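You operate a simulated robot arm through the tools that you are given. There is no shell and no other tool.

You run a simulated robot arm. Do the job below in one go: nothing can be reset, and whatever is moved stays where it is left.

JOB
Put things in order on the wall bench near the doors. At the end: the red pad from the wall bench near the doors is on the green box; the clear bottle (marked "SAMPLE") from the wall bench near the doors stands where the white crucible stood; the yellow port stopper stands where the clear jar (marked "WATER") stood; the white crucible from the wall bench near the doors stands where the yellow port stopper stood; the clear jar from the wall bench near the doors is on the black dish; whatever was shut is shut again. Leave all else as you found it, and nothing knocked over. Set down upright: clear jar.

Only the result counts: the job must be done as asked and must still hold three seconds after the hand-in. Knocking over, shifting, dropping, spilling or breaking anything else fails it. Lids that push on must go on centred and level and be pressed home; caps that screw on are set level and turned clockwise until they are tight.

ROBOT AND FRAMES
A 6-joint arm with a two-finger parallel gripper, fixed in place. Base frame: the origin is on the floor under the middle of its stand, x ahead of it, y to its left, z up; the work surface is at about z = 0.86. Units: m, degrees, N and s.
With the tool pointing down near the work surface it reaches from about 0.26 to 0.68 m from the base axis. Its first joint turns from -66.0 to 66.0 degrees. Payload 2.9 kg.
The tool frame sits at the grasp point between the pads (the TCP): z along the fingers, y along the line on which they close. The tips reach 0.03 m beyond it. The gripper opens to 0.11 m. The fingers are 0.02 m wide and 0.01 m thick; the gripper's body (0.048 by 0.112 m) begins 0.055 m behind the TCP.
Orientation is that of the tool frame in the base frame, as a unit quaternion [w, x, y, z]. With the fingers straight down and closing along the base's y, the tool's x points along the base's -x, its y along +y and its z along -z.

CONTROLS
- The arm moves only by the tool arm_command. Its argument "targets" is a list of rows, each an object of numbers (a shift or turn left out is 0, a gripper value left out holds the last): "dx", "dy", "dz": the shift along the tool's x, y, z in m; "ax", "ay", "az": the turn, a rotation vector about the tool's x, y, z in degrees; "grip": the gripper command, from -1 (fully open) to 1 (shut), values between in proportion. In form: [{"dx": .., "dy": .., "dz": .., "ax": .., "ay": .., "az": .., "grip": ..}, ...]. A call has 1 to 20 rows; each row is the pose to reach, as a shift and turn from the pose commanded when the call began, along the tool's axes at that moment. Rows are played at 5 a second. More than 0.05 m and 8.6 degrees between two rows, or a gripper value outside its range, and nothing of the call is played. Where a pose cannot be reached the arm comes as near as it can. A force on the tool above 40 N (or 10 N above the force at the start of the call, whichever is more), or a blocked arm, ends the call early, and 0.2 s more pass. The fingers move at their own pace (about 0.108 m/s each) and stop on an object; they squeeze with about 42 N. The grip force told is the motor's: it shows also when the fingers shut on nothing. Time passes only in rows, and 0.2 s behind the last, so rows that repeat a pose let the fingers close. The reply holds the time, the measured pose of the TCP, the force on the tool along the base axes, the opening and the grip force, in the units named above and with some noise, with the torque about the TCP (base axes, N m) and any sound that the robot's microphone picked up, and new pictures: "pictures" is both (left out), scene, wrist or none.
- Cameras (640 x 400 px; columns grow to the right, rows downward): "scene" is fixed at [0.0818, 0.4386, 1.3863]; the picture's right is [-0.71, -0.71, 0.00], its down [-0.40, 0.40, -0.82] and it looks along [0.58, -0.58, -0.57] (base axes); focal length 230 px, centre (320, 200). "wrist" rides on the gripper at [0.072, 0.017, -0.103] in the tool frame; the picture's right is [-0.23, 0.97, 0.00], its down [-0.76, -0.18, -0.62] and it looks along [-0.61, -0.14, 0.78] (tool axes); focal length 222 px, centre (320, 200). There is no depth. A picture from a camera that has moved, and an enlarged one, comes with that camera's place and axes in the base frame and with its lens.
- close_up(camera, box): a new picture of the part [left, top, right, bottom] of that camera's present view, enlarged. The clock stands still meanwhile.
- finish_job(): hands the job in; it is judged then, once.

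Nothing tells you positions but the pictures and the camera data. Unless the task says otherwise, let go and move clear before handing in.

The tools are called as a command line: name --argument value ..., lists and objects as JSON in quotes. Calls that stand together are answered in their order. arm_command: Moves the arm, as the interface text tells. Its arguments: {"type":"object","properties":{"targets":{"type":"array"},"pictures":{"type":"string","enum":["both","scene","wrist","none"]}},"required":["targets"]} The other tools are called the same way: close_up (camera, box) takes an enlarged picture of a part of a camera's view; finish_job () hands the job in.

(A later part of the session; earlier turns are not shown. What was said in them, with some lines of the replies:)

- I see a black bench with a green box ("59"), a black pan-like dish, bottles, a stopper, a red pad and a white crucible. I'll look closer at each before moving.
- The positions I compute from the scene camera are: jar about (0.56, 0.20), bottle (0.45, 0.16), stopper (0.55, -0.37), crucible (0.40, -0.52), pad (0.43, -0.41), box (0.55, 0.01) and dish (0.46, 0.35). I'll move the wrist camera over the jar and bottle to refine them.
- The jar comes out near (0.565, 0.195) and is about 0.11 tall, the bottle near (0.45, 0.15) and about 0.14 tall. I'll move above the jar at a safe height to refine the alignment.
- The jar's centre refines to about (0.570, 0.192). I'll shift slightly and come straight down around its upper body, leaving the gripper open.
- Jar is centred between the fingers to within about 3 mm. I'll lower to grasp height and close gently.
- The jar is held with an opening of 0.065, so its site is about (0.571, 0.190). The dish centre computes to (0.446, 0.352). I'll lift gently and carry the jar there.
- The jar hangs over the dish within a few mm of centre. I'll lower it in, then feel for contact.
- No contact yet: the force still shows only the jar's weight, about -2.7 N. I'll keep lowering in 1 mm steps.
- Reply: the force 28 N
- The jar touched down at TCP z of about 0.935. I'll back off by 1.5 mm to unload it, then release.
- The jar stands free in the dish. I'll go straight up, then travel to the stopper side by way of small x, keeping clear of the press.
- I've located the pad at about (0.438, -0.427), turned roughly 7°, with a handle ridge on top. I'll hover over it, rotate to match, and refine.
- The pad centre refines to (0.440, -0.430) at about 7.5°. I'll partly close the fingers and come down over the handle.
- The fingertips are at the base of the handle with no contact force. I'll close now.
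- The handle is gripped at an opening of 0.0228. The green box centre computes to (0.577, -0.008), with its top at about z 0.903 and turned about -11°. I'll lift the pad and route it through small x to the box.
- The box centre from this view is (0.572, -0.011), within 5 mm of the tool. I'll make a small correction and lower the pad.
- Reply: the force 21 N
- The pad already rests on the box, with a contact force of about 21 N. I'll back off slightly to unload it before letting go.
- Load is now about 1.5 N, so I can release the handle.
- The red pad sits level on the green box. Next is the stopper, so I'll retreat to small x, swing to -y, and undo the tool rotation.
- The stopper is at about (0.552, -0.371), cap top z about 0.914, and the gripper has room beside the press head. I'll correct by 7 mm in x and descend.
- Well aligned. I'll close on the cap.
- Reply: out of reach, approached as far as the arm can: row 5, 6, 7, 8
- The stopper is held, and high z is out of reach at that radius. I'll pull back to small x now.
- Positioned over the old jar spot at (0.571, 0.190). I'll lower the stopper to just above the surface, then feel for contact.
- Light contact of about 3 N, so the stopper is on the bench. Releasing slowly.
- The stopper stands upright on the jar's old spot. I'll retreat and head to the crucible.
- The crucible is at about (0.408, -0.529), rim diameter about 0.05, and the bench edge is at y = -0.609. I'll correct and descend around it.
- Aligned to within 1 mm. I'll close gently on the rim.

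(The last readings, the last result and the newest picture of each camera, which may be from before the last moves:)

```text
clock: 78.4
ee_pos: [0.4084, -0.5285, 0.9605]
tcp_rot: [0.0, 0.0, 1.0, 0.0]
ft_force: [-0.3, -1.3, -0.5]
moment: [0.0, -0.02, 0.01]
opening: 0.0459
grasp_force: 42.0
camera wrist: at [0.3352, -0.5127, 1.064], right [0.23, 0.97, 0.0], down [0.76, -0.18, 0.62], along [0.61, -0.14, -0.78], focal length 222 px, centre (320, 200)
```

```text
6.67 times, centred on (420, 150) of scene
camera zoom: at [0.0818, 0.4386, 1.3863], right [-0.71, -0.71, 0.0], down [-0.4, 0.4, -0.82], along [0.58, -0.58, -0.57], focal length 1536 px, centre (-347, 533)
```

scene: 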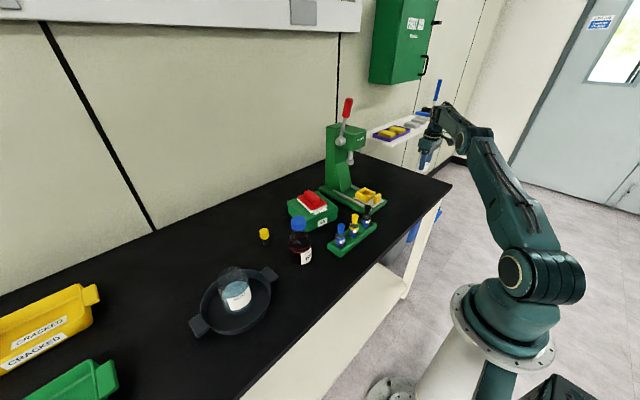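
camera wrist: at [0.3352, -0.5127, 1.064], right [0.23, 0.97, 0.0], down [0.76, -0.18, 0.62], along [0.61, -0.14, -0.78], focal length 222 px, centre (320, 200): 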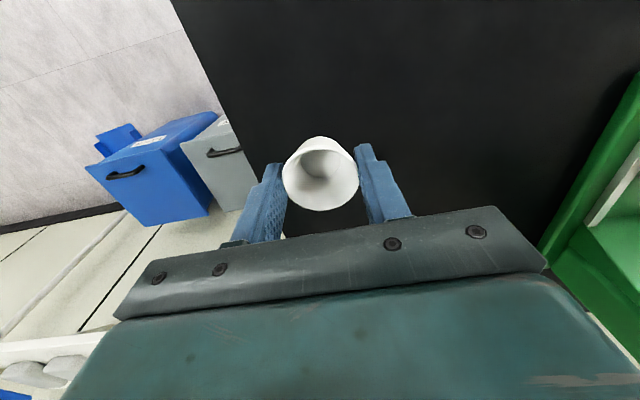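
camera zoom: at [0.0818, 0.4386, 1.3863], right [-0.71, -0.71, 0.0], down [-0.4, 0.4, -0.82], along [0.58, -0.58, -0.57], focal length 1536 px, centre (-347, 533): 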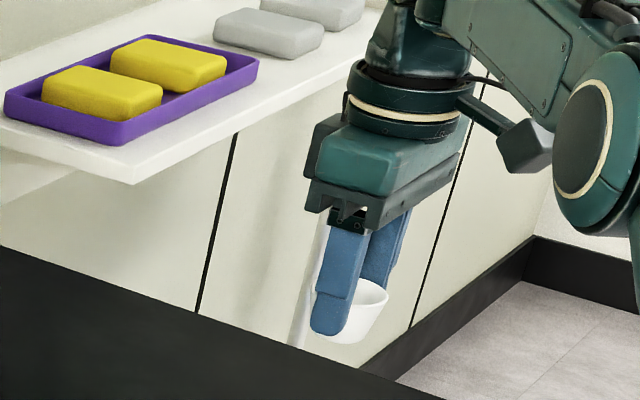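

The crucible hangs level. I'll move it to the stopper's old spot at (0.552, -0.371).

arm_command --targets '[{"dx": -0.012, "dy": 0.014}, {"dx": -0.032, "dy": 0.036}, {"dx": -0.054, "dy": 0.06}, {"dx": -0.077, "dy": 0.085}, {"dx": -0.1, "dy": 0.11}, {"dx": -0.122, "dy": 0.134}, {"dx": -0.138, "dy": 0.151}, {"dx": -0.144, "dy": 0.157}, {"dx": -0.144, "dy": 0.157}]'

```text
clock: 80.4
ee_pos: [0.5508, -0.3716, 0.9607]
tcp_rot: [0.0, 0.0, 1.0, 0.0]
ft_force: [-0.1, 0.1, -0.4]
moment: [0.03, -0.02, -0.01]
opening: 0.0458
grasp_force: 42.0
camera wrist: at [0.4788, -0.3551, 1.0643], right [0.23, 0.97, 0.0], down [0.76, -0.18, 0.62], along [0.61, -0.14, -0.78], focal length 222 px, centre (320, 200)
```

scene: 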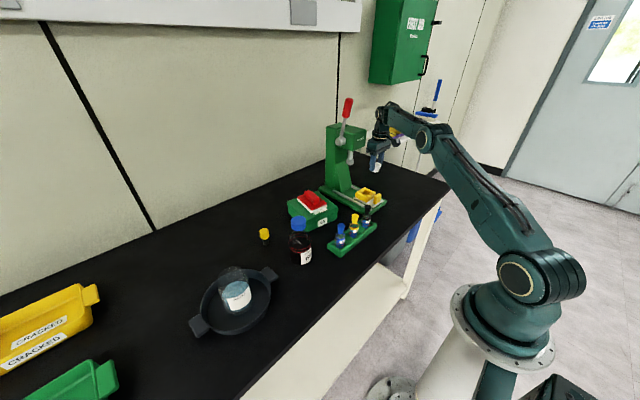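
wrist: 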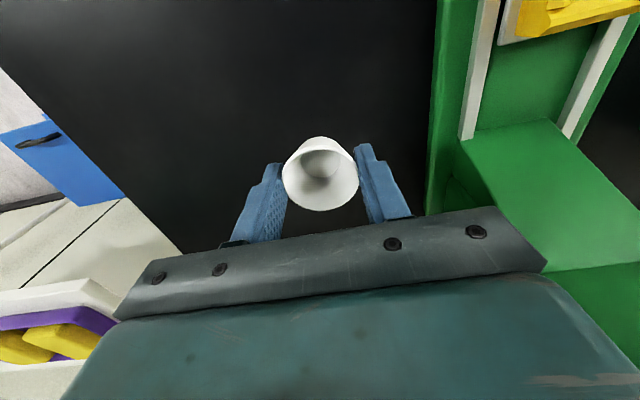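

arm_command --targets '[{"dx": -0.001, "dy": 0.0005, "dz": 0.015}, {"dx": -0.001, "dy": 0.0005, "dz": 0.035}, {"dx": -0.001, "dy": 0.0005, "dz": 0.05}, {"dx": -0.001, "dy": 0.0005, "dz": 0.056}, {"dx": -0.001, "dy": 0.0005, "dz": 0.057}, {"dx": -0.001, "dy": 0.0005, "dz": 0.057}]' --pictures "none"

arm_command --targets '[{"dz": 0.0005}, {"dz": 0.001}, {"dz": 0.0015}, {"dz": 0.0015}]' --pictures "none"

```text
clock: 81.8
ee_pos: [0.5521, -0.3712, 0.9031]
tcp_rot: [0.0, 0.0, 1.0, 0.001]
ft_force: [0.1, -0.2, -0.3]
moment: [-0.02, 0.01, -0.02]
opening: 0.0459
grasp_force: 42.1
```

```text
clock: 82.8
ee_pos: [0.5527, -0.3709, 0.9024]
tcp_rot: [0.0, 0.0, 1.0, 0.0]
ft_force: [0.6, 0.0, 0.3]
moment: [0.0, 0.03, 0.01]
opening: 0.0457
grasp_force: 42.2
```

arm_command --targets '[{"dz": 0.0005}, {"dz": 0.001}, {"dz": 0.001}]' --pictures "none"

arm_command --targets '[{"dz": 0.0005}, {"dz": 0.0007}, {"dz": 0.0007}]' --pictures "none"

```text
clock: 83.6
ee_pos: [0.552, -0.3712, 0.9011]
tcp_rot: [0.0, 0.0, 1.0, 0.0]
ft_force: [0.2, 0.1, -0.7]
moment: [-0.02, -0.02, 0.02]
opening: 0.0458
grasp_force: 42.3
```

```text
clock: 84.4
ee_pos: [0.5528, -0.3704, 0.9008]
tcp_rot: [0.0, -0.001, 1.0, -0.001]
ft_force: [-0.8, 0.4, -0.4]
moment: [0.0, -0.03, 0.02]
opening: 0.0458
grasp_force: 41.8
```

arm_command --targets '[{"dz": 0.0004}, {"dz": 0.0008}, {"dz": 0.0008}]' --pictures "none"

```text
clock: 85.2
ee_pos: [0.5533, -0.3708, 0.9004]
tcp_rot: [0.0, 0.0, 1.0, 0.0]
ft_force: [-1.6, -1.4, 4.7]
moment: [0.0, 0.03, 0.03]
opening: 0.0457
grasp_force: 41.6
```

Contact at about 5 N, so the crucible is seated. I'll release and rise.

arm_command --targets '[{"grip": 0.15}, {"grip": 0.05}, {"grip": -0.1}, {"grip": -0.25}, {"grip": -0.4}, {"grip": -0.4}]' --pictures "wrist"

arm_command --targets '[{"dz": -0.01}, {"dz": -0.03}, {"dz": -0.06}, {"dz": -0.09}, {"dz": -0.11}, {"dz": -0.11}]'

close_up --camera "wrist" --box '[200, 20, 440, 220]'

close_up --camera "scene" --box '[330, 130, 450, 210]'

```text
clock: 86.6
ee_pos: [0.5536, -0.3699, 0.9003]
tcp_rot: [0.0, 0.0, 1.0, 0.0]
ft_force: [-0.2, 0.5, 0.6]
moment: [-0.02, -0.04, 0.0]
opening: 0.0771
grasp_force: 0.0
camera wrist: at [0.4806, -0.3547, 1.0039], right [0.23, 0.97, 0.0], down [0.76, -0.18, 0.62], along [0.61, -0.14, -0.78], focal length 222 px, centre (320, 200)
```

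wrist: 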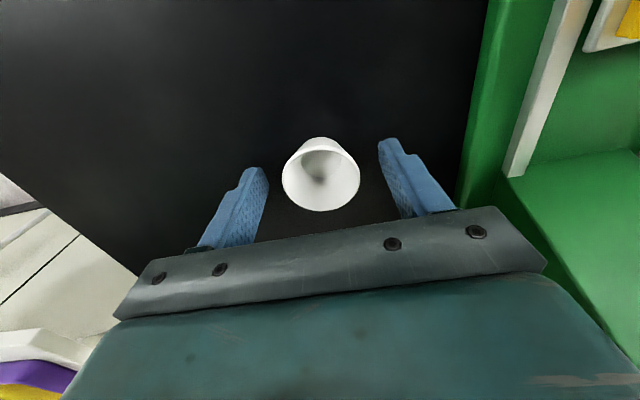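

```text
clock: 88.0
ee_pos: [0.5512, -0.3706, 1.009]
tcp_rot: [0.0, 0.0, 1.0, 0.0]
ft_force: [-0.4, 0.0, 0.4]
moment: [0.05, 0.02, 0.0]
opening: 0.0768
grasp_force: 0.1
camera wrist: at [0.4797, -0.3546, 1.1139], right [0.23, 0.97, 0.0], down [0.76, -0.18, 0.62], along [0.61, -0.14, -0.78], focal length 222 px, centre (320, 200)
```

scene: 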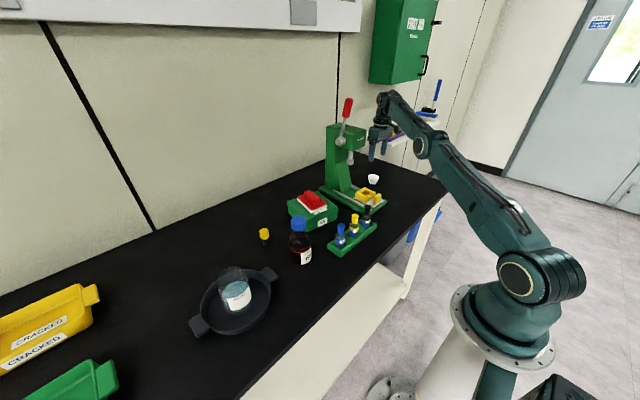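
wrist: 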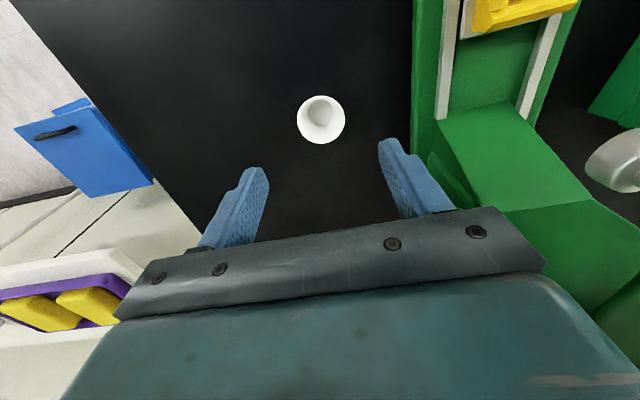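

```text
2.00 times, centred on (320, 120) of wrist
camera zoom: at [0.4797, -0.3546, 1.1139], right [0.23, 0.97, 0.0], down [0.76, -0.18, 0.62], along [0.61, -0.14, -0.78], focal length 444 px, centre (320, 360)
```

zoom: 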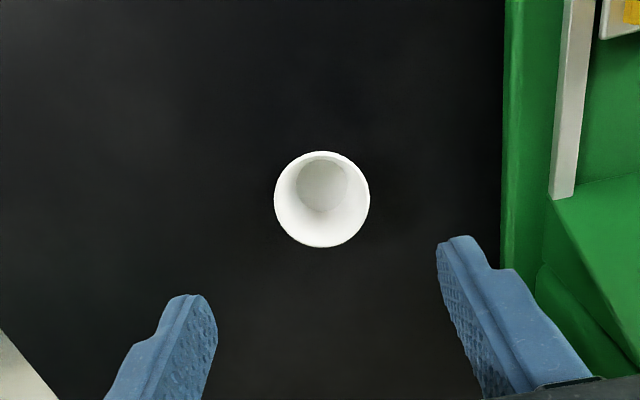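

```text
5.00 times, centred on (390, 170) of scene
camera zoom: at [0.0818, 0.4386, 1.3863], right [-0.71, -0.71, 0.0], down [-0.4, 0.4, -0.82], along [0.58, -0.58, -0.57], focal length 1152 px, centre (-30, 350)
```

zoom: 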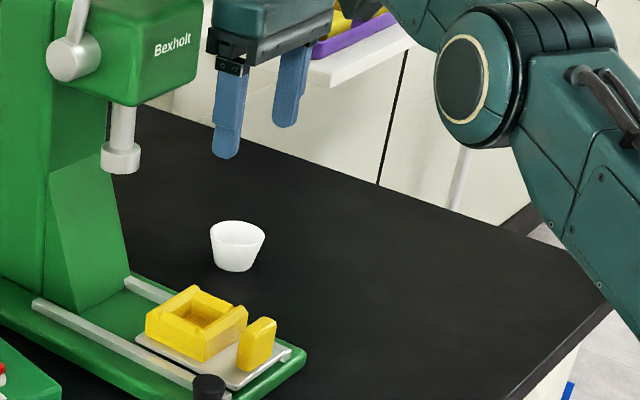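

The crucible stands upright on the stopper's old spot. Now I'll retreat and go to the SAMPLE bottle.

arm_command --targets '[{"dx": 0.03}, {"dx": 0.07}, {"dx": 0.11, "dz": -0.02}, {"dx": 0.15, "dz": -0.05}, {"dx": 0.165, "dz": -0.09}, {"dx": 0.165, "dz": -0.12}, {"dx": 0.165, "dz": -0.12}]' --pictures "none"

arm_command --targets '[{"dy": 0.03, "grip": -0.6}, {"dy": 0.07, "grip": -0.8}, {"dy": 0.115, "grip": -1}, {"dy": 0.16}, {"dy": 0.205}, {"dy": 0.25}, {"dy": 0.295}, {"dy": 0.34}, {"dy": 0.385}, {"dy": 0.43}, {"dy": 0.47}, {"dx": -0.01, "dy": 0.505}, {"dx": -0.04, "dy": 0.52}, {"dx": -0.06, "dy": 0.522}, {"dx": -0.06, "dy": 0.522}]'

close_up --camera "wrist" --box '[200, 20, 440, 220]'

close_up --camera "scene" --box '[250, 190, 370, 280]'

```text
clock: 89.6
ee_pos: [0.386, -0.3697, 1.1299]
tcp_rot: [0.0, 0.0, 1.0, 0.0]
ft_force: [-0.7, 0.1, 0.2]
moment: [0.0, 0.01, 0.01]
opening: 0.0771
grasp_force: 0.1
```

```text
clock: 92.8
ee_pos: [0.4494, 0.1509, 1.1294]
tcp_rot: [-0.001, 0.0, 1.0, -0.001]
ft_force: [0.1, 0.0, -0.1]
moment: [0.02, 0.0, 0.0]
opening: 0.1099
grasp_force: 0.0
camera wrist: at [0.3773, 0.1665, 1.2337], right [0.23, 0.97, 0.0], down [0.76, -0.18, 0.62], along [0.61, -0.14, -0.78], focal length 222 px, centre (320, 200)
```

scene: 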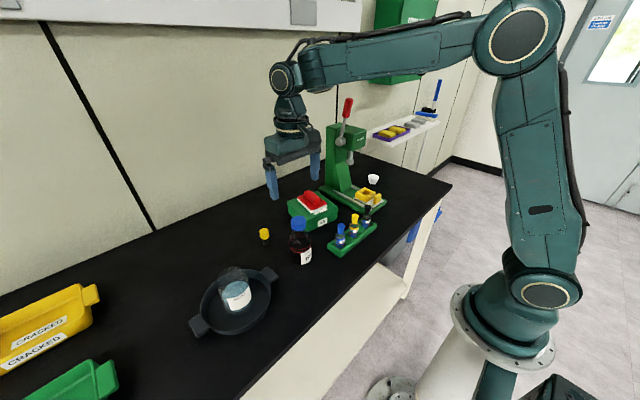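
wrist: 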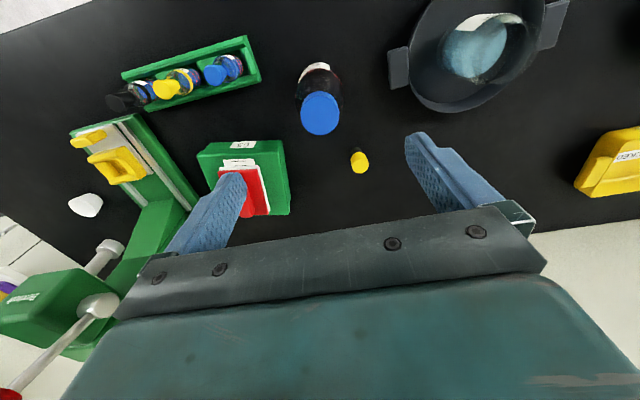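

```text
2.00 times, centred on (320, 120) of wrist
camera zoom: at [0.3773, 0.1665, 1.2337], right [0.23, 0.97, 0.0], down [0.76, -0.18, 0.62], along [0.61, -0.14, -0.78], focal length 444 px, centre (320, 360)
```

zoom: 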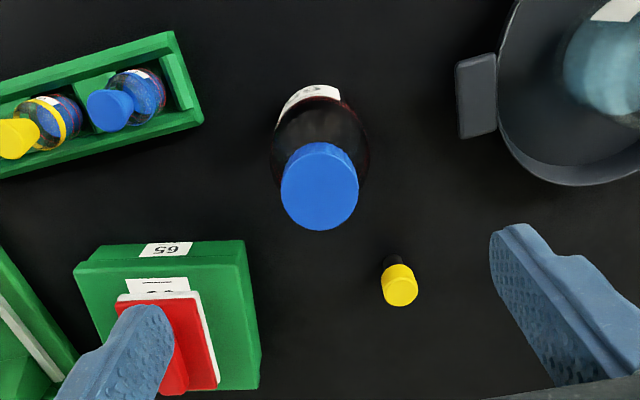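

```text
4.44 times, centred on (310, 235) of scene
camera zoom: at [0.0819, 0.4386, 1.3863], right [-0.71, -0.71, 0.0], down [-0.4, 0.4, -0.82], along [0.58, -0.58, -0.57], focal length 1024 px, centre (364, 44)
```

zoom: 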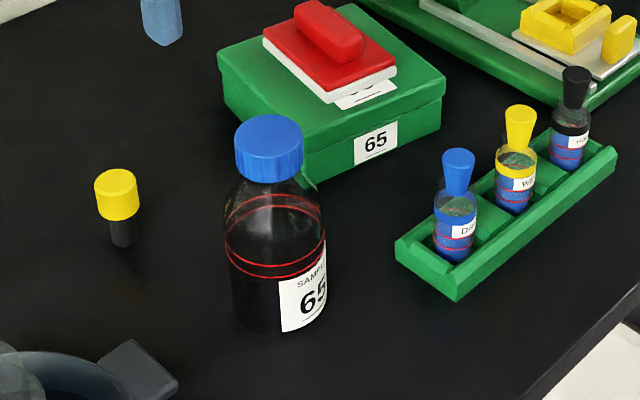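

close_up --camera "scene" --box '[276, 206, 326, 271]'

close_up --camera "wrist" --box '[280, 50, 360, 150]'

```text
6.15 times, centred on (301, 238) of scene
camera zoom: at [0.0819, 0.4386, 1.3863], right [-0.71, -0.71, 0.0], down [-0.4, 0.4, -0.82], along [0.58, -0.58, -0.57], focal length 1418 px, centre (437, -37)
```

zoom: 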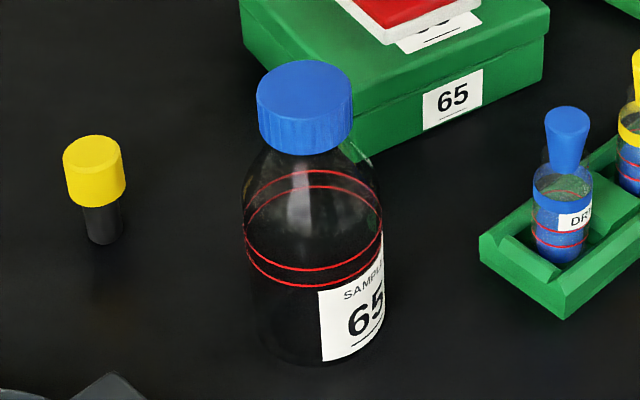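

```text
4.00 times, centred on (320, 100) of wrist
camera zoom: at [0.3773, 0.1665, 1.2337], right [0.23, 0.97, 0.0], down [0.76, -0.18, 0.62], along [0.61, -0.14, -0.78], focal length 888 px, centre (320, 600)
```

zoom: 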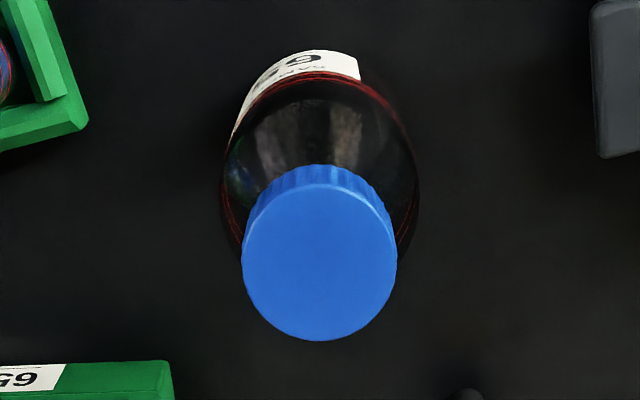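

The bottle's cap top triangulates to (0.450, 0.149, 0.997), and the full-width body ends near z 0.925. I'll grip the upper body rather than the cap, descending partway first to check the finger and ring heights.

arm_command --targets '[{"dz": 0.03}, {"dz": 0.07}, {"dz": 0.11}, {"dz": 0.145}, {"dz": 0.165}, {"dz": 0.165}]'

close_up --camera "wrist" --box '[180, 60, 460, 260]'

close_up --camera "scene" --box '[260, 180, 340, 280]'

```text
clock: 94.2
ee_pos: [0.4484, 0.15, 0.9667]
tcp_rot: [0.0, 0.0, 1.0, 0.0]
ft_force: [-0.1, 0.4, -0.3]
moment: [0.02, 0.03, 0.02]
opening: 0.1098
grasp_force: 0.0
camera wrist: at [0.3764, 0.1659, 1.07], right [0.23, 0.97, 0.0], down [0.76, -0.18, 0.62], along [0.61, -0.14, -0.78], focal length 222 px, centre (320, 200)
```

scene: 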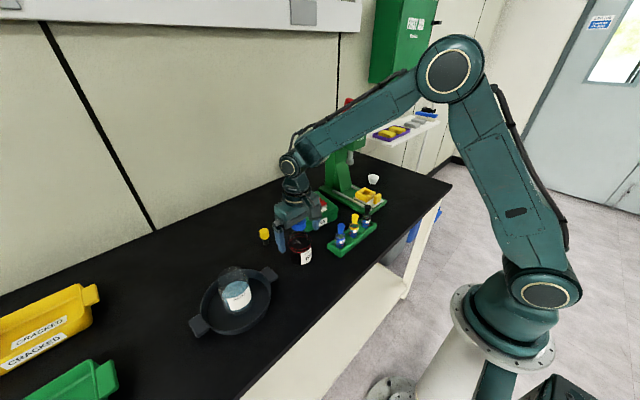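
wrist: 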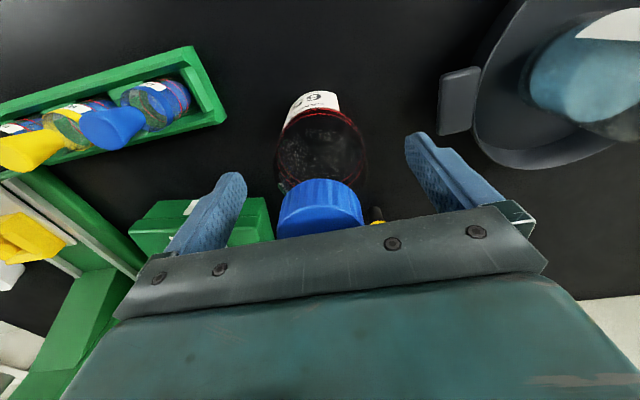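

```text
2.00 times, centred on (320, 160) of wrist
camera zoom: at [0.3764, 0.1659, 1.07], right [0.23, 0.97, 0.0], down [0.76, -0.18, 0.62], along [0.61, -0.14, -0.78], focal length 444 px, centre (320, 280)
```

zoom: 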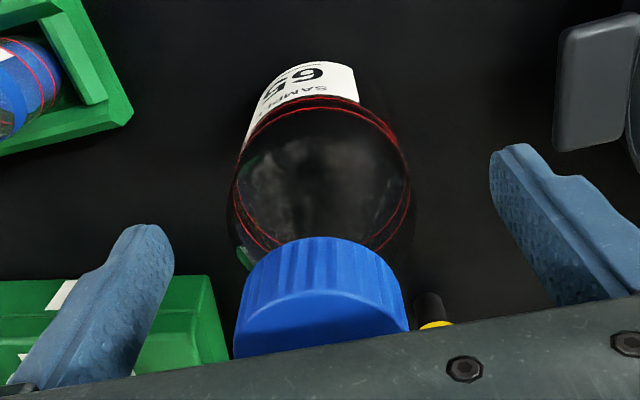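

```text
4.00 times, centred on (300, 230) of scene
camera zoom: at [0.0818, 0.4386, 1.3863], right [-0.71, -0.71, 0.0], down [-0.4, 0.4, -0.82], along [0.58, -0.58, -0.57], focal length 922 px, centre (400, 80)
```

zoom: 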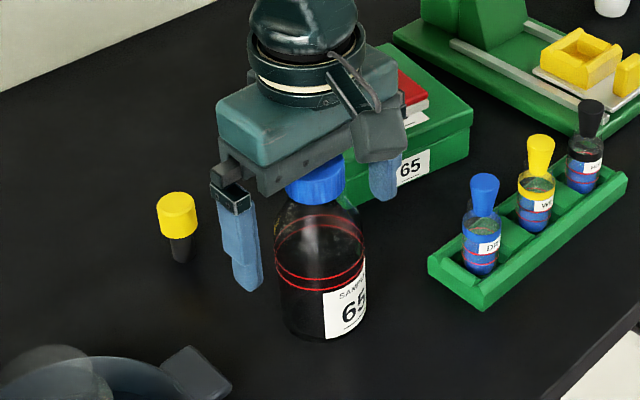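

The fingers straddle the bottle evenly. I'll ease down to about z 0.949 (tips near 0.919) while watching for contact between the gripper body and the cap.

arm_command --targets '[{"dx": -0.0015, "dy": 0.001, "dz": 0.005}, {"dx": -0.0015, "dy": 0.001, "dz": 0.01}, {"dx": -0.0015, "dy": 0.001, "dz": 0.013}, {"dx": -0.0015, "dy": 0.001, "dz": 0.016}, {"dx": -0.0015, "dy": 0.001, "dz": 0.016}]'

close_up --camera "scene" --box '[260, 190, 340, 270]'

```text
clock: 95.4
ee_pos: [0.4507, 0.1512, 0.9496]
tcp_rot: [0.0, 0.0, 1.0, 0.0]
ft_force: [0.1, -0.1, 0.5]
moment: [0.05, -0.01, 0.01]
opening: 0.1099
grasp_force: 0.0
camera wrist: at [0.3773, 0.1677, 1.0531], right [0.23, 0.97, 0.0], down [0.76, -0.18, 0.62], along [0.61, -0.14, -0.78], focal length 222 px, centre (320, 200)
```

scene: 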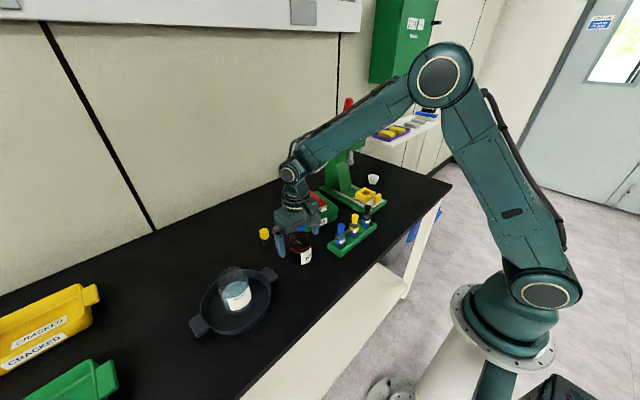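
wrist: 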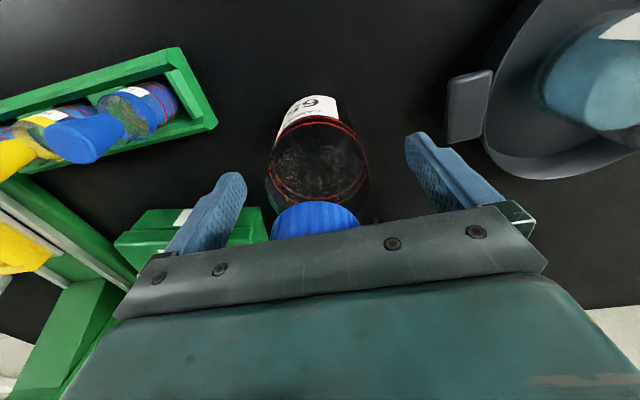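

```text
5.00 times, centred on (300, 230) of scene
camera zoom: at [0.0818, 0.4386, 1.3863], right [-0.71, -0.71, 0.0], down [-0.4, 0.4, -0.82], along [0.58, -0.58, -0.57], focal length 1152 px, centre (420, 50)
```

zoom: 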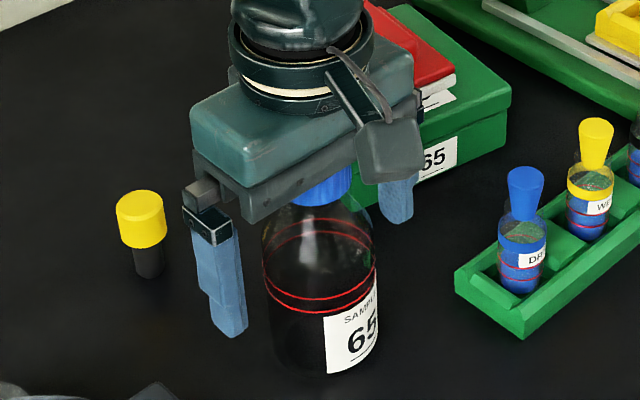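

arm_command --targets '[{"dz": 0.0008}, {"dz": 0.0015}, {"dz": 0.0015}]' --pictures "none"

arm_command --targets '[{"dz": 0.0008}, {"dz": 0.0015}, {"dz": 0.0015}]' --pictures "none"

```text
clock: 96.2
ee_pos: [0.449, 0.1523, 0.9483]
tcp_rot: [0.0, 0.0, 1.0, 0.0]
ft_force: [0.4, -0.7, 2.1]
moment: [0.02, -0.01, -0.02]
opening: 0.11
grasp_force: 0.1
```

```text
clock: 97.0
ee_pos: [0.4492, 0.153, 0.9453]
tcp_rot: [0.001, 0.0, 1.0, 0.0]
ft_force: [0.6, 0.0, 13.0]
moment: [-0.06, 0.04, 0.01]
opening: 0.1099
grasp_force: 0.0
```

The gripper body just touched the cap top at TCP z of about 0.947, so that is the lower limit. I'll back off 2 mm and close on the body.

arm_command --targets '[{"dz": -0.001}, {"dz": -0.0018}, {"dz": -0.0018}]' --pictures "none"

arm_command --targets '[{"grip": -0.85}, {"grip": -0.7}, {"grip": -0.55}, {"grip": -0.4}, {"grip": -0.3}, {"grip": -0.2}, {"grip": -0.1}, {"grip": 0.1}, {"grip": 0.5}, {"grip": 1}, {"grip": 1}]'

close_up --camera "scene" --box '[260, 190, 340, 270]'

```text
clock: 97.8
ee_pos: [0.4489, 0.1521, 0.948]
tcp_rot: [-0.001, 0.0, 1.0, 0.0]
ft_force: [0.2, -1.8, 5.3]
moment: [0.01, -0.01, -0.02]
opening: 0.1102
grasp_force: 0.0
```

```text
clock: 100.2
ee_pos: [0.45, 0.1522, 0.9478]
tcp_rot: [0.001, 0.0, 1.0, 0.0]
ft_force: [-0.6, -0.8, 2.1]
moment: [-0.1, -0.01, -0.01]
opening: 0.0599
grasp_force: 41.8
camera wrist: at [0.377, 0.1684, 1.0515], right [0.23, 0.97, 0.0], down [0.76, -0.18, 0.62], along [0.61, -0.14, -0.78], focal length 222 px, centre (320, 200)
```

scene: 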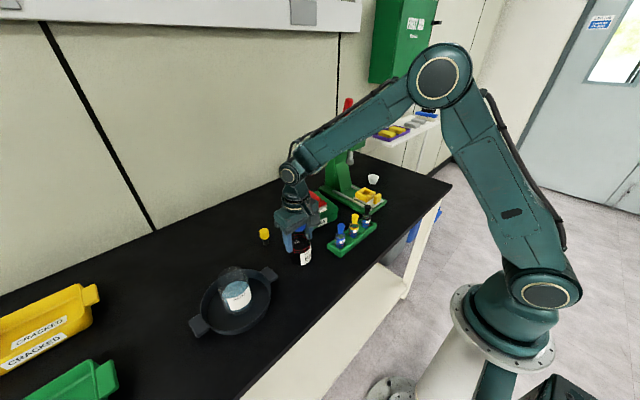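
wrist: 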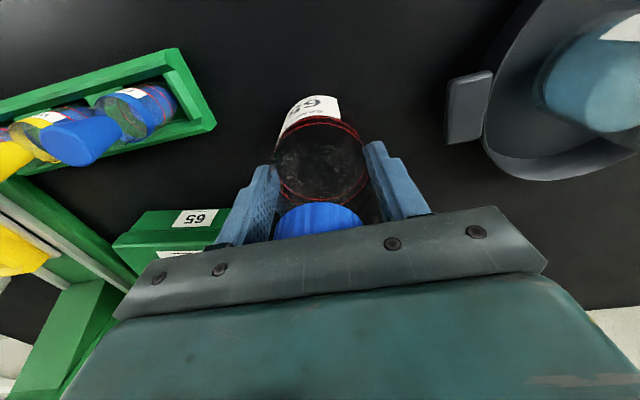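

```text
5.00 times, centred on (300, 230) of scene
camera zoom: at [0.0818, 0.4385, 1.3863], right [-0.71, -0.71, 0.0], down [-0.4, 0.4, -0.82], along [0.58, -0.58, -0.57], focal length 1152 px, centre (420, 50)
```

zoom: 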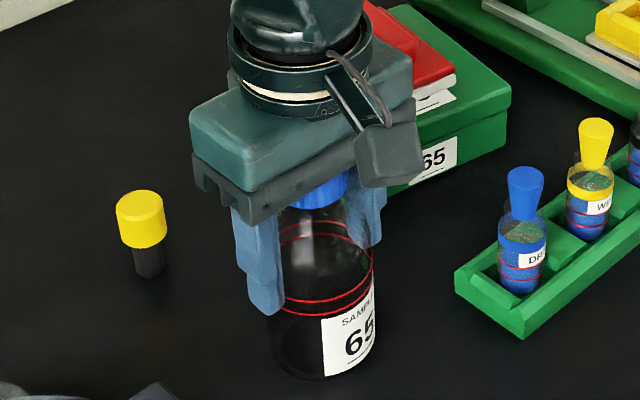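

The grip holds at an opening of 0.060. I'll lift slowly and check.

arm_command --targets '[{"dz": -0.003}, {"dz": -0.008}, {"dz": -0.016}, {"dz": -0.026}, {"dz": -0.03}, {"dz": -0.03}]'

close_up --camera "scene" --box '[260, 180, 340, 260]'

```text
clock: 101.6
ee_pos: [0.4505, 0.1522, 0.9777]
tcp_rot: [0.0, 0.0, 1.0, 0.0]
ft_force: [-0.5, -0.8, -0.9]
moment: [0.03, 0.04, -0.03]
opening: 0.06
grasp_force: 41.8
camera wrist: at [0.3776, 0.1683, 1.0815], right [0.23, 0.97, 0.0], down [0.76, -0.18, 0.62], along [0.61, -0.14, -0.78], focal length 222 px, centre (320, 200)
```

scene: 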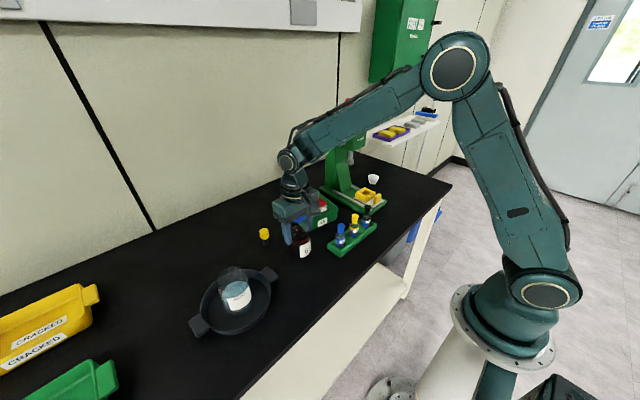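
wrist: 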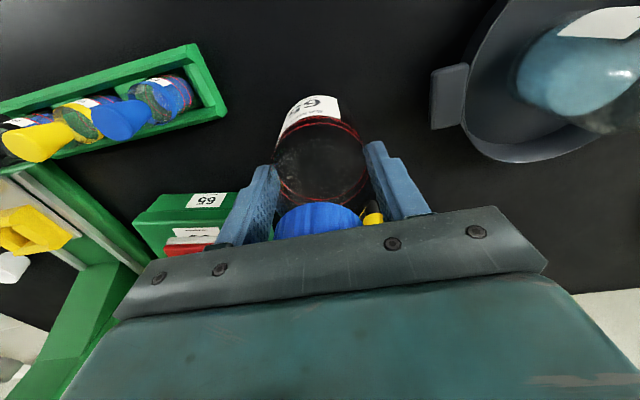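

```text
5.00 times, centred on (300, 220) of scene
camera zoom: at [0.0818, 0.4386, 1.3863], right [-0.71, -0.71, 0.0], down [-0.4, 0.4, -0.82], along [0.58, -0.58, -0.57], focal length 1152 px, centre (420, 100)
```

zoom: 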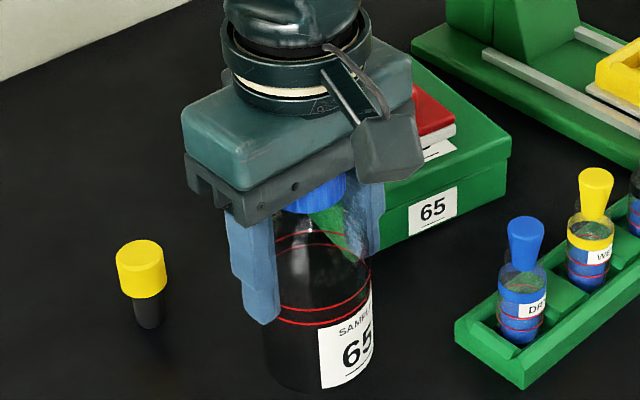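

Bottle lifted and upright. I'll raise it to carrying height and take it around via x of about 0.39.

arm_command --targets '[{"dz": -0.01}, {"dz": -0.03}, {"dz": -0.055}, {"dz": -0.085}, {"dz": -0.115}, {"dz": -0.14}, {"dz": -0.15}, {"dz": -0.15}]' --pictures "none"

arm_command --targets '[{"dx": 0.01, "dy": -0.01}, {"dx": 0.025, "dy": -0.03}, {"dx": 0.04, "dy": -0.06}, {"dx": 0.055, "dy": -0.095}, {"dx": 0.065, "dy": -0.13}, {"dx": 0.065, "dy": -0.168}, {"dx": 0.065, "dy": -0.206}, {"dx": 0.065, "dy": -0.244}, {"dx": 0.065, "dy": -0.282}, {"dx": 0.065, "dy": -0.32}, {"dx": 0.065, "dy": -0.358}, {"dx": 0.065, "dy": -0.396}, {"dx": 0.065, "dy": -0.434}, {"dx": 0.065, "dy": -0.472}, {"dx": 0.065, "dy": -0.51}, {"dx": 0.065, "dy": -0.545}, {"dx": 0.065, "dy": -0.575}, {"dx": 0.065, "dy": -0.595}, {"dx": 0.065, "dy": -0.6}, {"dx": 0.065, "dy": -0.6}]'

```text
clock: 103.4
ee_pos: [0.4494, 0.1521, 1.1279]
tcp_rot: [0.0, 0.0, 1.0, -0.001]
ft_force: [0.8, 0.7, -0.8]
moment: [-0.01, 0.0, -0.01]
opening: 0.0598
grasp_force: 41.8
```

```text
clock: 107.6
ee_pos: [0.3837, -0.4469, 1.1283]
tcp_rot: [0.0, 0.0, 1.0, 0.0]
ft_force: [0.4, -0.7, -0.8]
moment: [0.0, -0.03, 0.0]
opening: 0.06
grasp_force: 42.4
camera wrist: at [0.3113, -0.4309, 1.2316], right [0.23, 0.97, 0.0], down [0.76, -0.18, 0.62], along [0.61, -0.14, -0.78], focal length 222 px, centre (320, 200)
```

scene: 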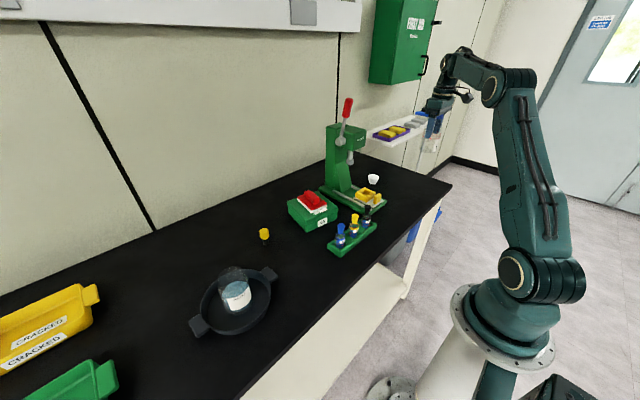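
wrist: 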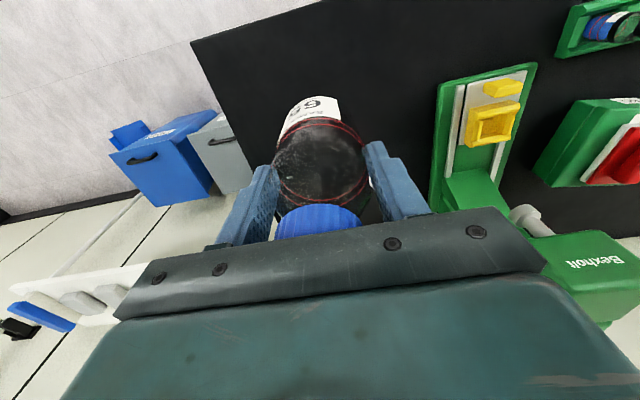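

arm_command --targets '[{"dz": 0.015}, {"dz": 0.04}, {"dz": 0.07}, {"dz": 0.095}, {"dx": -0.004, "dy": -0.012, "dz": 0.11}, {"dx": -0.01, "dy": -0.035, "dz": 0.12}, {"dx": -0.018, "dy": -0.06, "dz": 0.125}, {"dx": -0.023, "dy": -0.077, "dz": 0.13}, {"dx": -0.024, "dy": -0.082, "dz": 0.13}, {"dx": -0.024, "dy": -0.082, "dz": 0.13}]'

close_up --camera "scene" --box '[370, 100, 470, 200]'

```text
clock: 109.8
ee_pos: [0.4068, -0.5291, 0.996]
tcp_rot: [-0.001, 0.0, 1.0, 0.0]
ft_force: [0.8, 0.1, -0.6]
moment: [-0.02, 0.0, -0.04]
opening: 0.0602
grasp_force: 41.8
camera wrist: at [0.3354, -0.5132, 1.1005], right [0.23, 0.97, 0.0], down [0.76, -0.18, 0.62], along [0.61, -0.14, -0.78], focal length 222 px, centre (320, 200)
```

scene: 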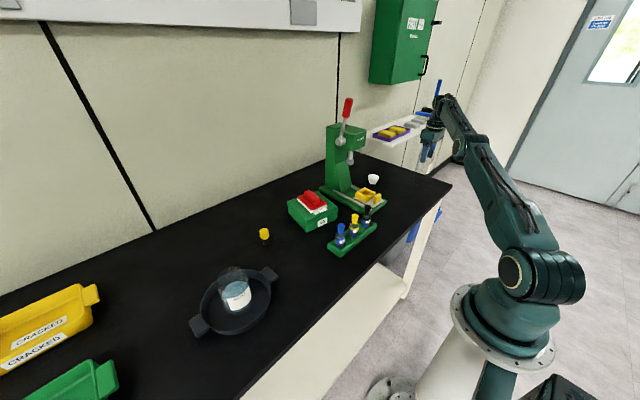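
wrist: 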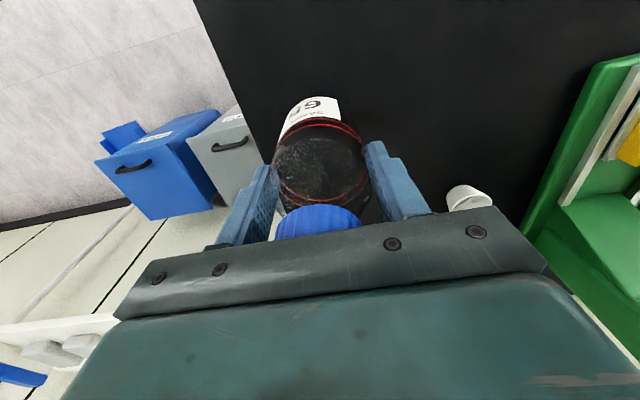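

```text
4.00 times, centred on (420, 150) of scene
camera zoom: at [0.0819, 0.4385, 1.3863], right [-0.71, -0.71, 0.0], down [-0.4, 0.4, -0.82], along [0.58, -0.58, -0.57], focal length 922 px, centre (-80, 400)
```

zoom: 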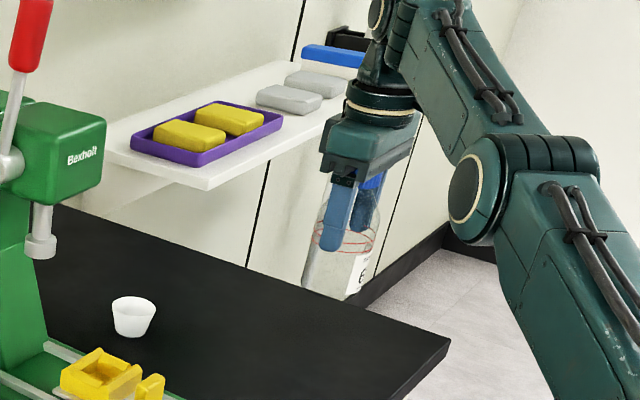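

arm_command --targets '[{"dx": -0.0005, "dy": 0.0008, "dz": 0.012}, {"dx": -0.0005, "dy": 0.0008, "dz": 0.028}, {"dx": -0.0005, "dy": 0.0008, "dz": 0.039}, {"dx": -0.0005, "dy": 0.0008, "dz": 0.044}, {"dx": -0.0005, "dy": 0.0008, "dz": 0.044}]' --pictures "none"

arm_command --targets '[{"dz": 0.001}, {"dz": 0.002}, {"dz": 0.002}]' --pictures "none"

arm_command --targets '[{"dz": 0.0005}, {"dz": 0.001}, {"dz": 0.001}]' --pictures "none"

```text
clock: 111.0
ee_pos: [0.4089, -0.5275, 0.9547]
tcp_rot: [-0.001, 0.001, 1.0, -0.001]
ft_force: [-0.2, -0.5, -1.0]
moment: [0.03, -0.01, 0.0]
opening: 0.0601
grasp_force: 41.9
```

```text
clock: 111.8
ee_pos: [0.4084, -0.5286, 0.9515]
tcp_rot: [0.001, 0.001, 1.0, 0.0]
ft_force: [0.5, -0.4, -1.5]
moment: [0.02, -0.03, 0.02]
opening: 0.0598
grasp_force: 42.0
```

```text
clock: 112.6
ee_pos: [0.4094, -0.5296, 0.9513]
tcp_rot: [0.0, 0.001, 1.0, 0.0]
ft_force: [0.5, -0.5, -0.9]
moment: [0.05, 0.02, 0.02]
opening: 0.0599
grasp_force: 41.7
```

arm_command --targets '[{"dz": 0.0005}, {"dz": 0.001}, {"dz": 0.001}]' --pictures "none"

arm_command --targets '[{"dz": 0.0005}, {"dz": 0.001}, {"dz": 0.001}]' --pictures "none"

```text
clock: 113.4
ee_pos: [0.4101, -0.5295, 0.9489]
tcp_rot: [0.001, 0.0, 1.0, 0.0]
ft_force: [1.0, -0.2, -0.4]
moment: [-0.01, -0.02, 0.02]
opening: 0.0599
grasp_force: 41.6
```

```text
clock: 114.2
ee_pos: [0.4091, -0.5289, 0.9474]
tcp_rot: [0.0, 0.0, 1.0, 0.0]
ft_force: [-0.9, 0.2, -0.9]
moment: [-0.02, 0.0, -0.01]
opening: 0.0601
grasp_force: 41.7
```

arm_command --targets '[{"dz": 0.0005}, {"dz": 0.001}, {"dz": 0.001}]' --pictures "none"

```text
clock: 115.0
ee_pos: [0.4097, -0.528, 0.9469]
tcp_rot: [0.0, 0.0, 1.0, 0.0]
ft_force: [-0.2, 0.2, 0.7]
moment: [0.0, -0.02, -0.01]
opening: 0.0599
grasp_force: 42.1
```

arm_command --targets '[{"dz": 0.0003}, {"dz": 0.0006}, {"dz": 0.0006}]' --pictures "scene"

close_up --camera "scene" --box '[380, 120, 450, 200]'

```text
clock: 115.8
ee_pos: [0.4089, -0.5296, 0.9483]
tcp_rot: [0.001, 0.0, 1.0, -0.001]
ft_force: [2.3, 0.7, 8.3]
moment: [0.17, -0.04, 0.01]
opening: 0.06
grasp_force: 42.4
```

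scene: 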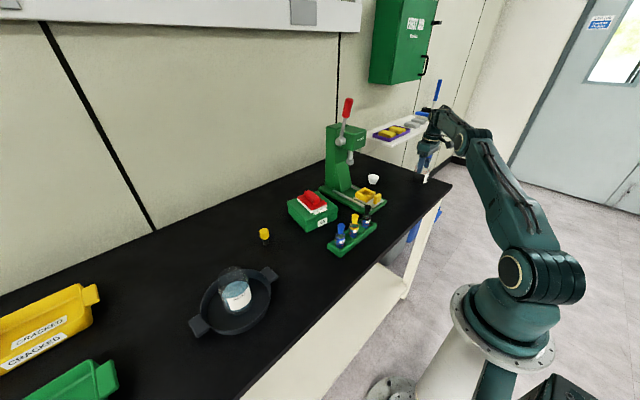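

```text
5.00 times, centred on (415, 160) of scene
camera zoom: at [0.0818, 0.4387, 1.3862], right [-0.71, -0.71, 0.0], down [-0.4, 0.4, -0.82], along [0.58, -0.58, -0.57], focal length 1152 px, centre (-155, 400)
```

zoom: 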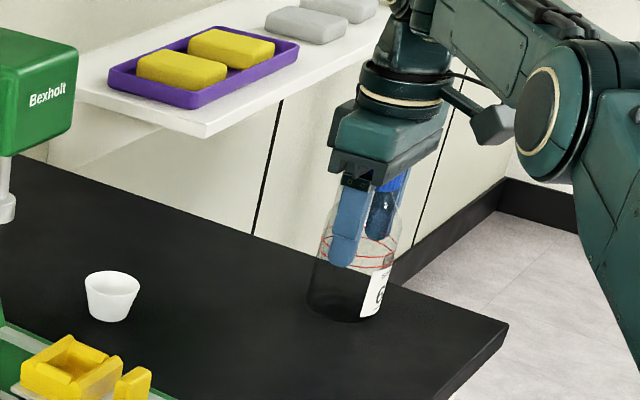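

The bottle has landed, with about 8 N of contact. I'll ease off half a millimetre and release slowly.

arm_command --targets '[{"dz": -0.0003}, {"dz": -0.0005}, {"dz": -0.0005}]' --pictures "none"

arm_command --targets '[{"grip": -0.07}, {"grip": -0.12}, {"grip": -0.2}, {"grip": -0.35}, {"grip": -0.5}, {"grip": -0.7}, {"grip": -0.85}, {"grip": -0.85}]' --pictures "wrist"

```text
clock: 116.6
ee_pos: [0.4088, -0.5285, 0.9477]
tcp_rot: [0.0, 0.0, 1.0, 0.0]
ft_force: [1.8, -0.4, 4.5]
moment: [-0.14, -0.17, -0.04]
opening: 0.06
grasp_force: 42.1
```

```text
clock: 118.4
ee_pos: [0.4088, -0.5291, 0.9471]
tcp_rot: [0.0, 0.001, 1.0, 0.0]
ft_force: [-0.8, -0.4, 2.5]
moment: [0.0, 0.04, 0.02]
opening: 0.1015
grasp_force: 0.0
camera wrist: at [0.3366, -0.5124, 1.0513], right [0.23, 0.97, 0.0], down [0.76, -0.18, 0.62], along [0.61, -0.14, -0.78], focal length 222 px, centre (320, 200)
```

wrist: 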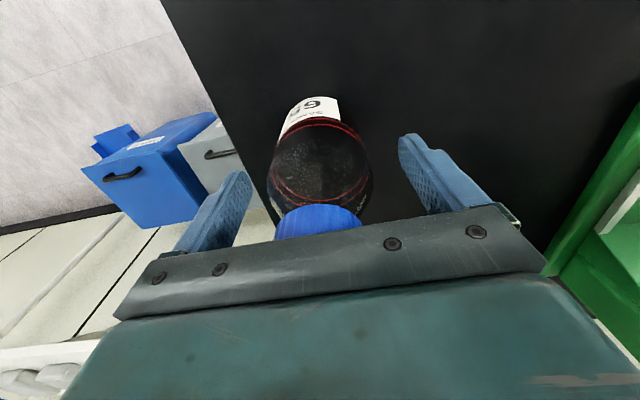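

The bottle stands free; the slight remaining force is the gripper body resting on the cap. I'll open fully and rise straight up, drifting slightly inward near the top to stay in reach.

arm_command --targets '[{"dz": -0.002, "grip": -1}, {"dz": -0.008, "grip": -1}, {"dz": -0.02}, {"dz": -0.035}, {"dz": -0.048}, {"dx": 0.004, "dy": 0.005, "dz": -0.065}, {"dx": 0.009, "dy": 0.012, "dz": -0.085}, {"dx": 0.015, "dy": 0.02, "dz": -0.105}, {"dx": 0.025, "dy": 0.035, "dz": -0.13}, {"dx": 0.035, "dy": 0.055, "dz": -0.155}, {"dx": 0.04, "dy": 0.07, "dz": -0.17}, {"dx": 0.04, "dy": 0.07, "dz": -0.17}]'

close_up --camera "scene" --box '[350, 120, 470, 210]'

close_up --camera "wrist" --box '[180, 20, 460, 220]'

```text
clock: 121.0
ee_pos: [0.3704, -0.459, 1.1177]
tcp_rot: [-0.001, 0.0, 1.0, 0.0]
ft_force: [1.0, -0.1, -0.2]
moment: [0.01, 0.02, 0.01]
opening: 0.11
grasp_force: 0.1
camera wrist: at [0.2966, -0.4427, 1.2208], right [0.23, 0.97, 0.0], down [0.76, -0.18, 0.62], along [0.61, -0.14, -0.78], focal length 222 px, centre (320, 200)
```

scene: 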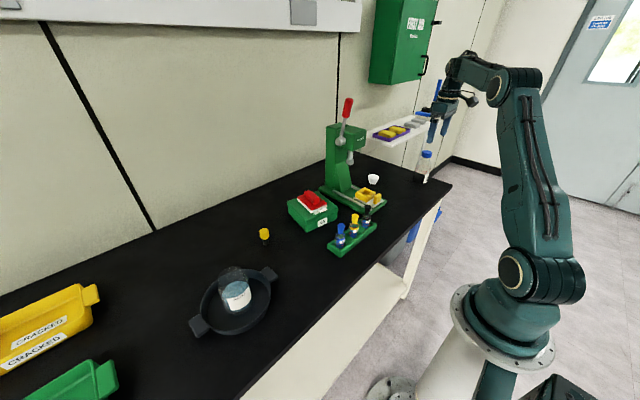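
wrist: 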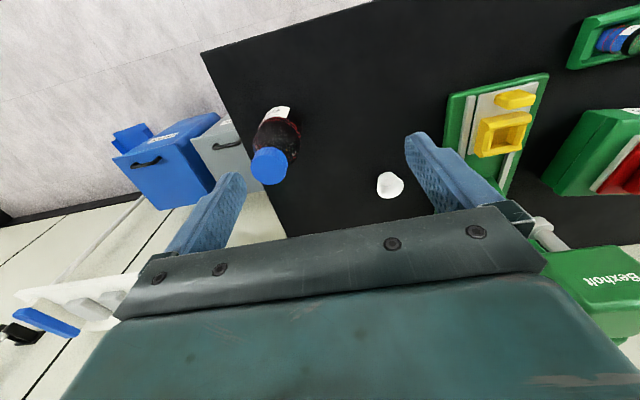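

```text
4.44 times, centred on (410, 165) of scene
camera zoom: at [0.0818, 0.4386, 1.3863], right [-0.71, -0.71, 0.0], down [-0.4, 0.4, -0.82], along [0.58, -0.58, -0.57], focal length 1024 px, centre (-80, 356)
```

zoom: 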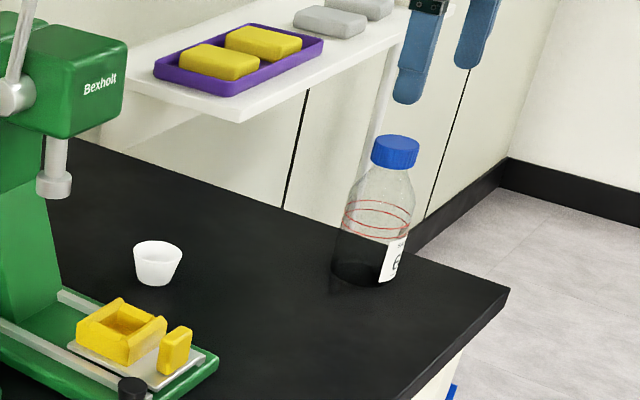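

```text
2.00 times, centred on (320, 120) of wrist
camera zoom: at [0.2966, -0.4427, 1.2208], right [0.23, 0.97, 0.0], down [0.76, -0.18, 0.62], along [0.61, -0.14, -0.78], focal length 444 px, centre (320, 360)
```

zoom: 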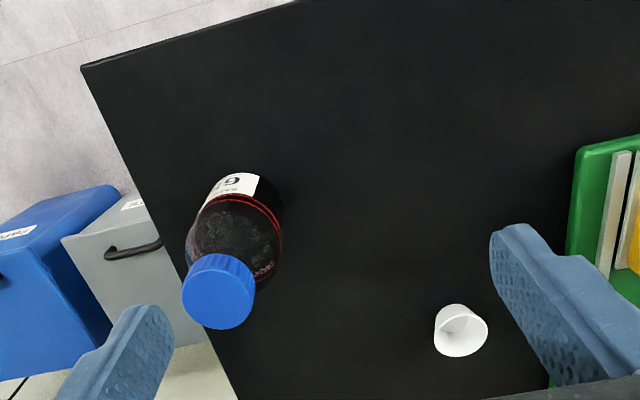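

All five moves are in place: the bottle is upright with its cap on, and its image position matches the crucible's old base. One last look over the bench before handing in.

close_up --camera "scene" --box '[180, 160, 400, 330]'

arm_command --targets '[{"dx": 0.0, "dy": 0.02}, {"dx": 0.0, "dy": 0.06}, {"dx": 0.0, "dy": 0.1}, {"dx": 0.0, "dy": 0.14}, {"dx": 0.0, "dy": 0.16}, {"dx": 0.0, "dy": 0.16}]'

```text
2.35 times, centred on (290, 245) of scene
camera zoom: at [0.0818, 0.4386, 1.3863], right [-0.71, -0.71, 0.0], down [-0.4, 0.4, -0.82], along [0.58, -0.58, -0.57], focal length 542 px, centre (391, 94)
```

zoom: 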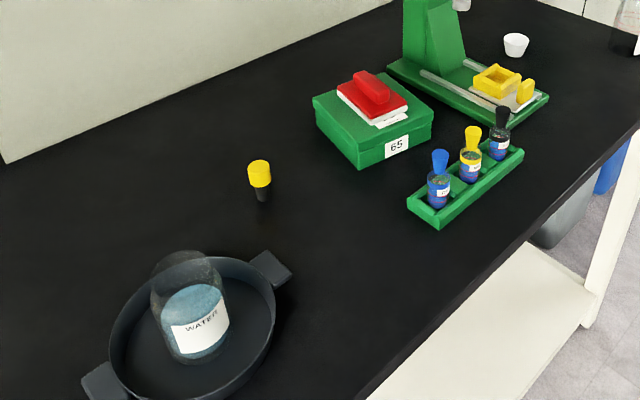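

```text
clock: 122.4
ee_pos: [0.3674, -0.2979, 1.118]
tcp_rot: [0.0, 0.0, 1.0, 0.0]
ft_force: [-0.6, 0.4, 0.1]
moment: [-0.01, 0.0, 0.0]
opening: 0.1099
grasp_force: 0.0
camera wrist: at [0.2956, -0.2827, 1.2221], right [0.23, 0.97, 0.0], down [0.76, -0.18, 0.62], along [0.61, -0.14, -0.78], focal length 222 px, centre (320, 200)
```

scene: 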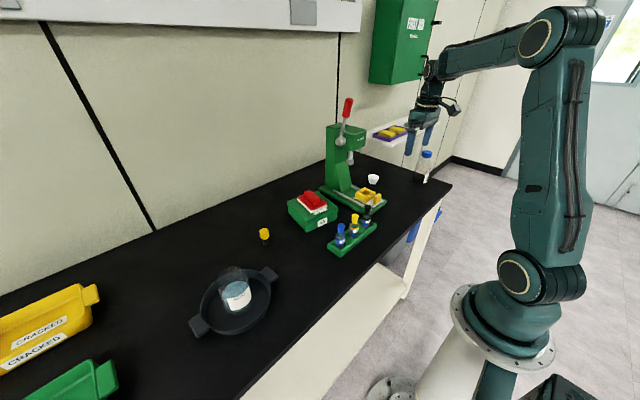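
wrist: 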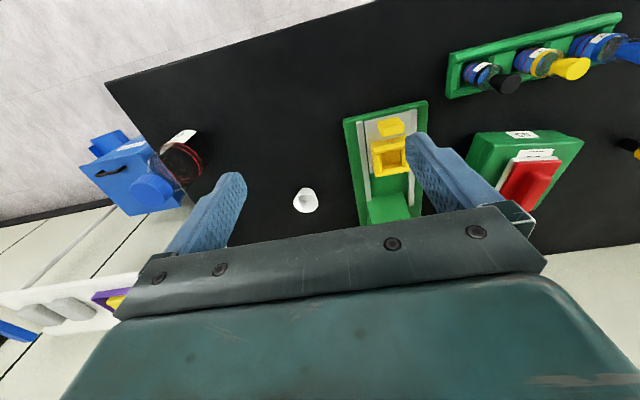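

Everything is where the job asks: jar upright in the black dish, pad on the green box, and stopper, crucible and capped bottle on their new spots. The arm is clear, so I'm handing in.

finish_job

```text
The job is handed in.
```

The job is handed in, and in the last pictures everything on the bench was where you asked. The verdict itself was not returned to me.

- **Red pad:** lies flat on the green box, roughly centred.
- **Clear jar (WATER):** stands upright in the black dish.
- **Yellow port stopper:** stands upright where the jar stood.
- **White crucible:** stands upright where the stopper stood.
- **Clear bottle (SAMPLE):** stands upright where the crucible stood.

I opened nothing; the bottle kept its cap on and the green box stayed closed. The gripper body touched the bottle's cap while I was setting the grip height, pressing at up to about 13 N. I backed off and gripped the bottle by its body, and the cap still looked level afterwards. I saw nothing else moved or knocked over, and the arm was clear before I handed in.
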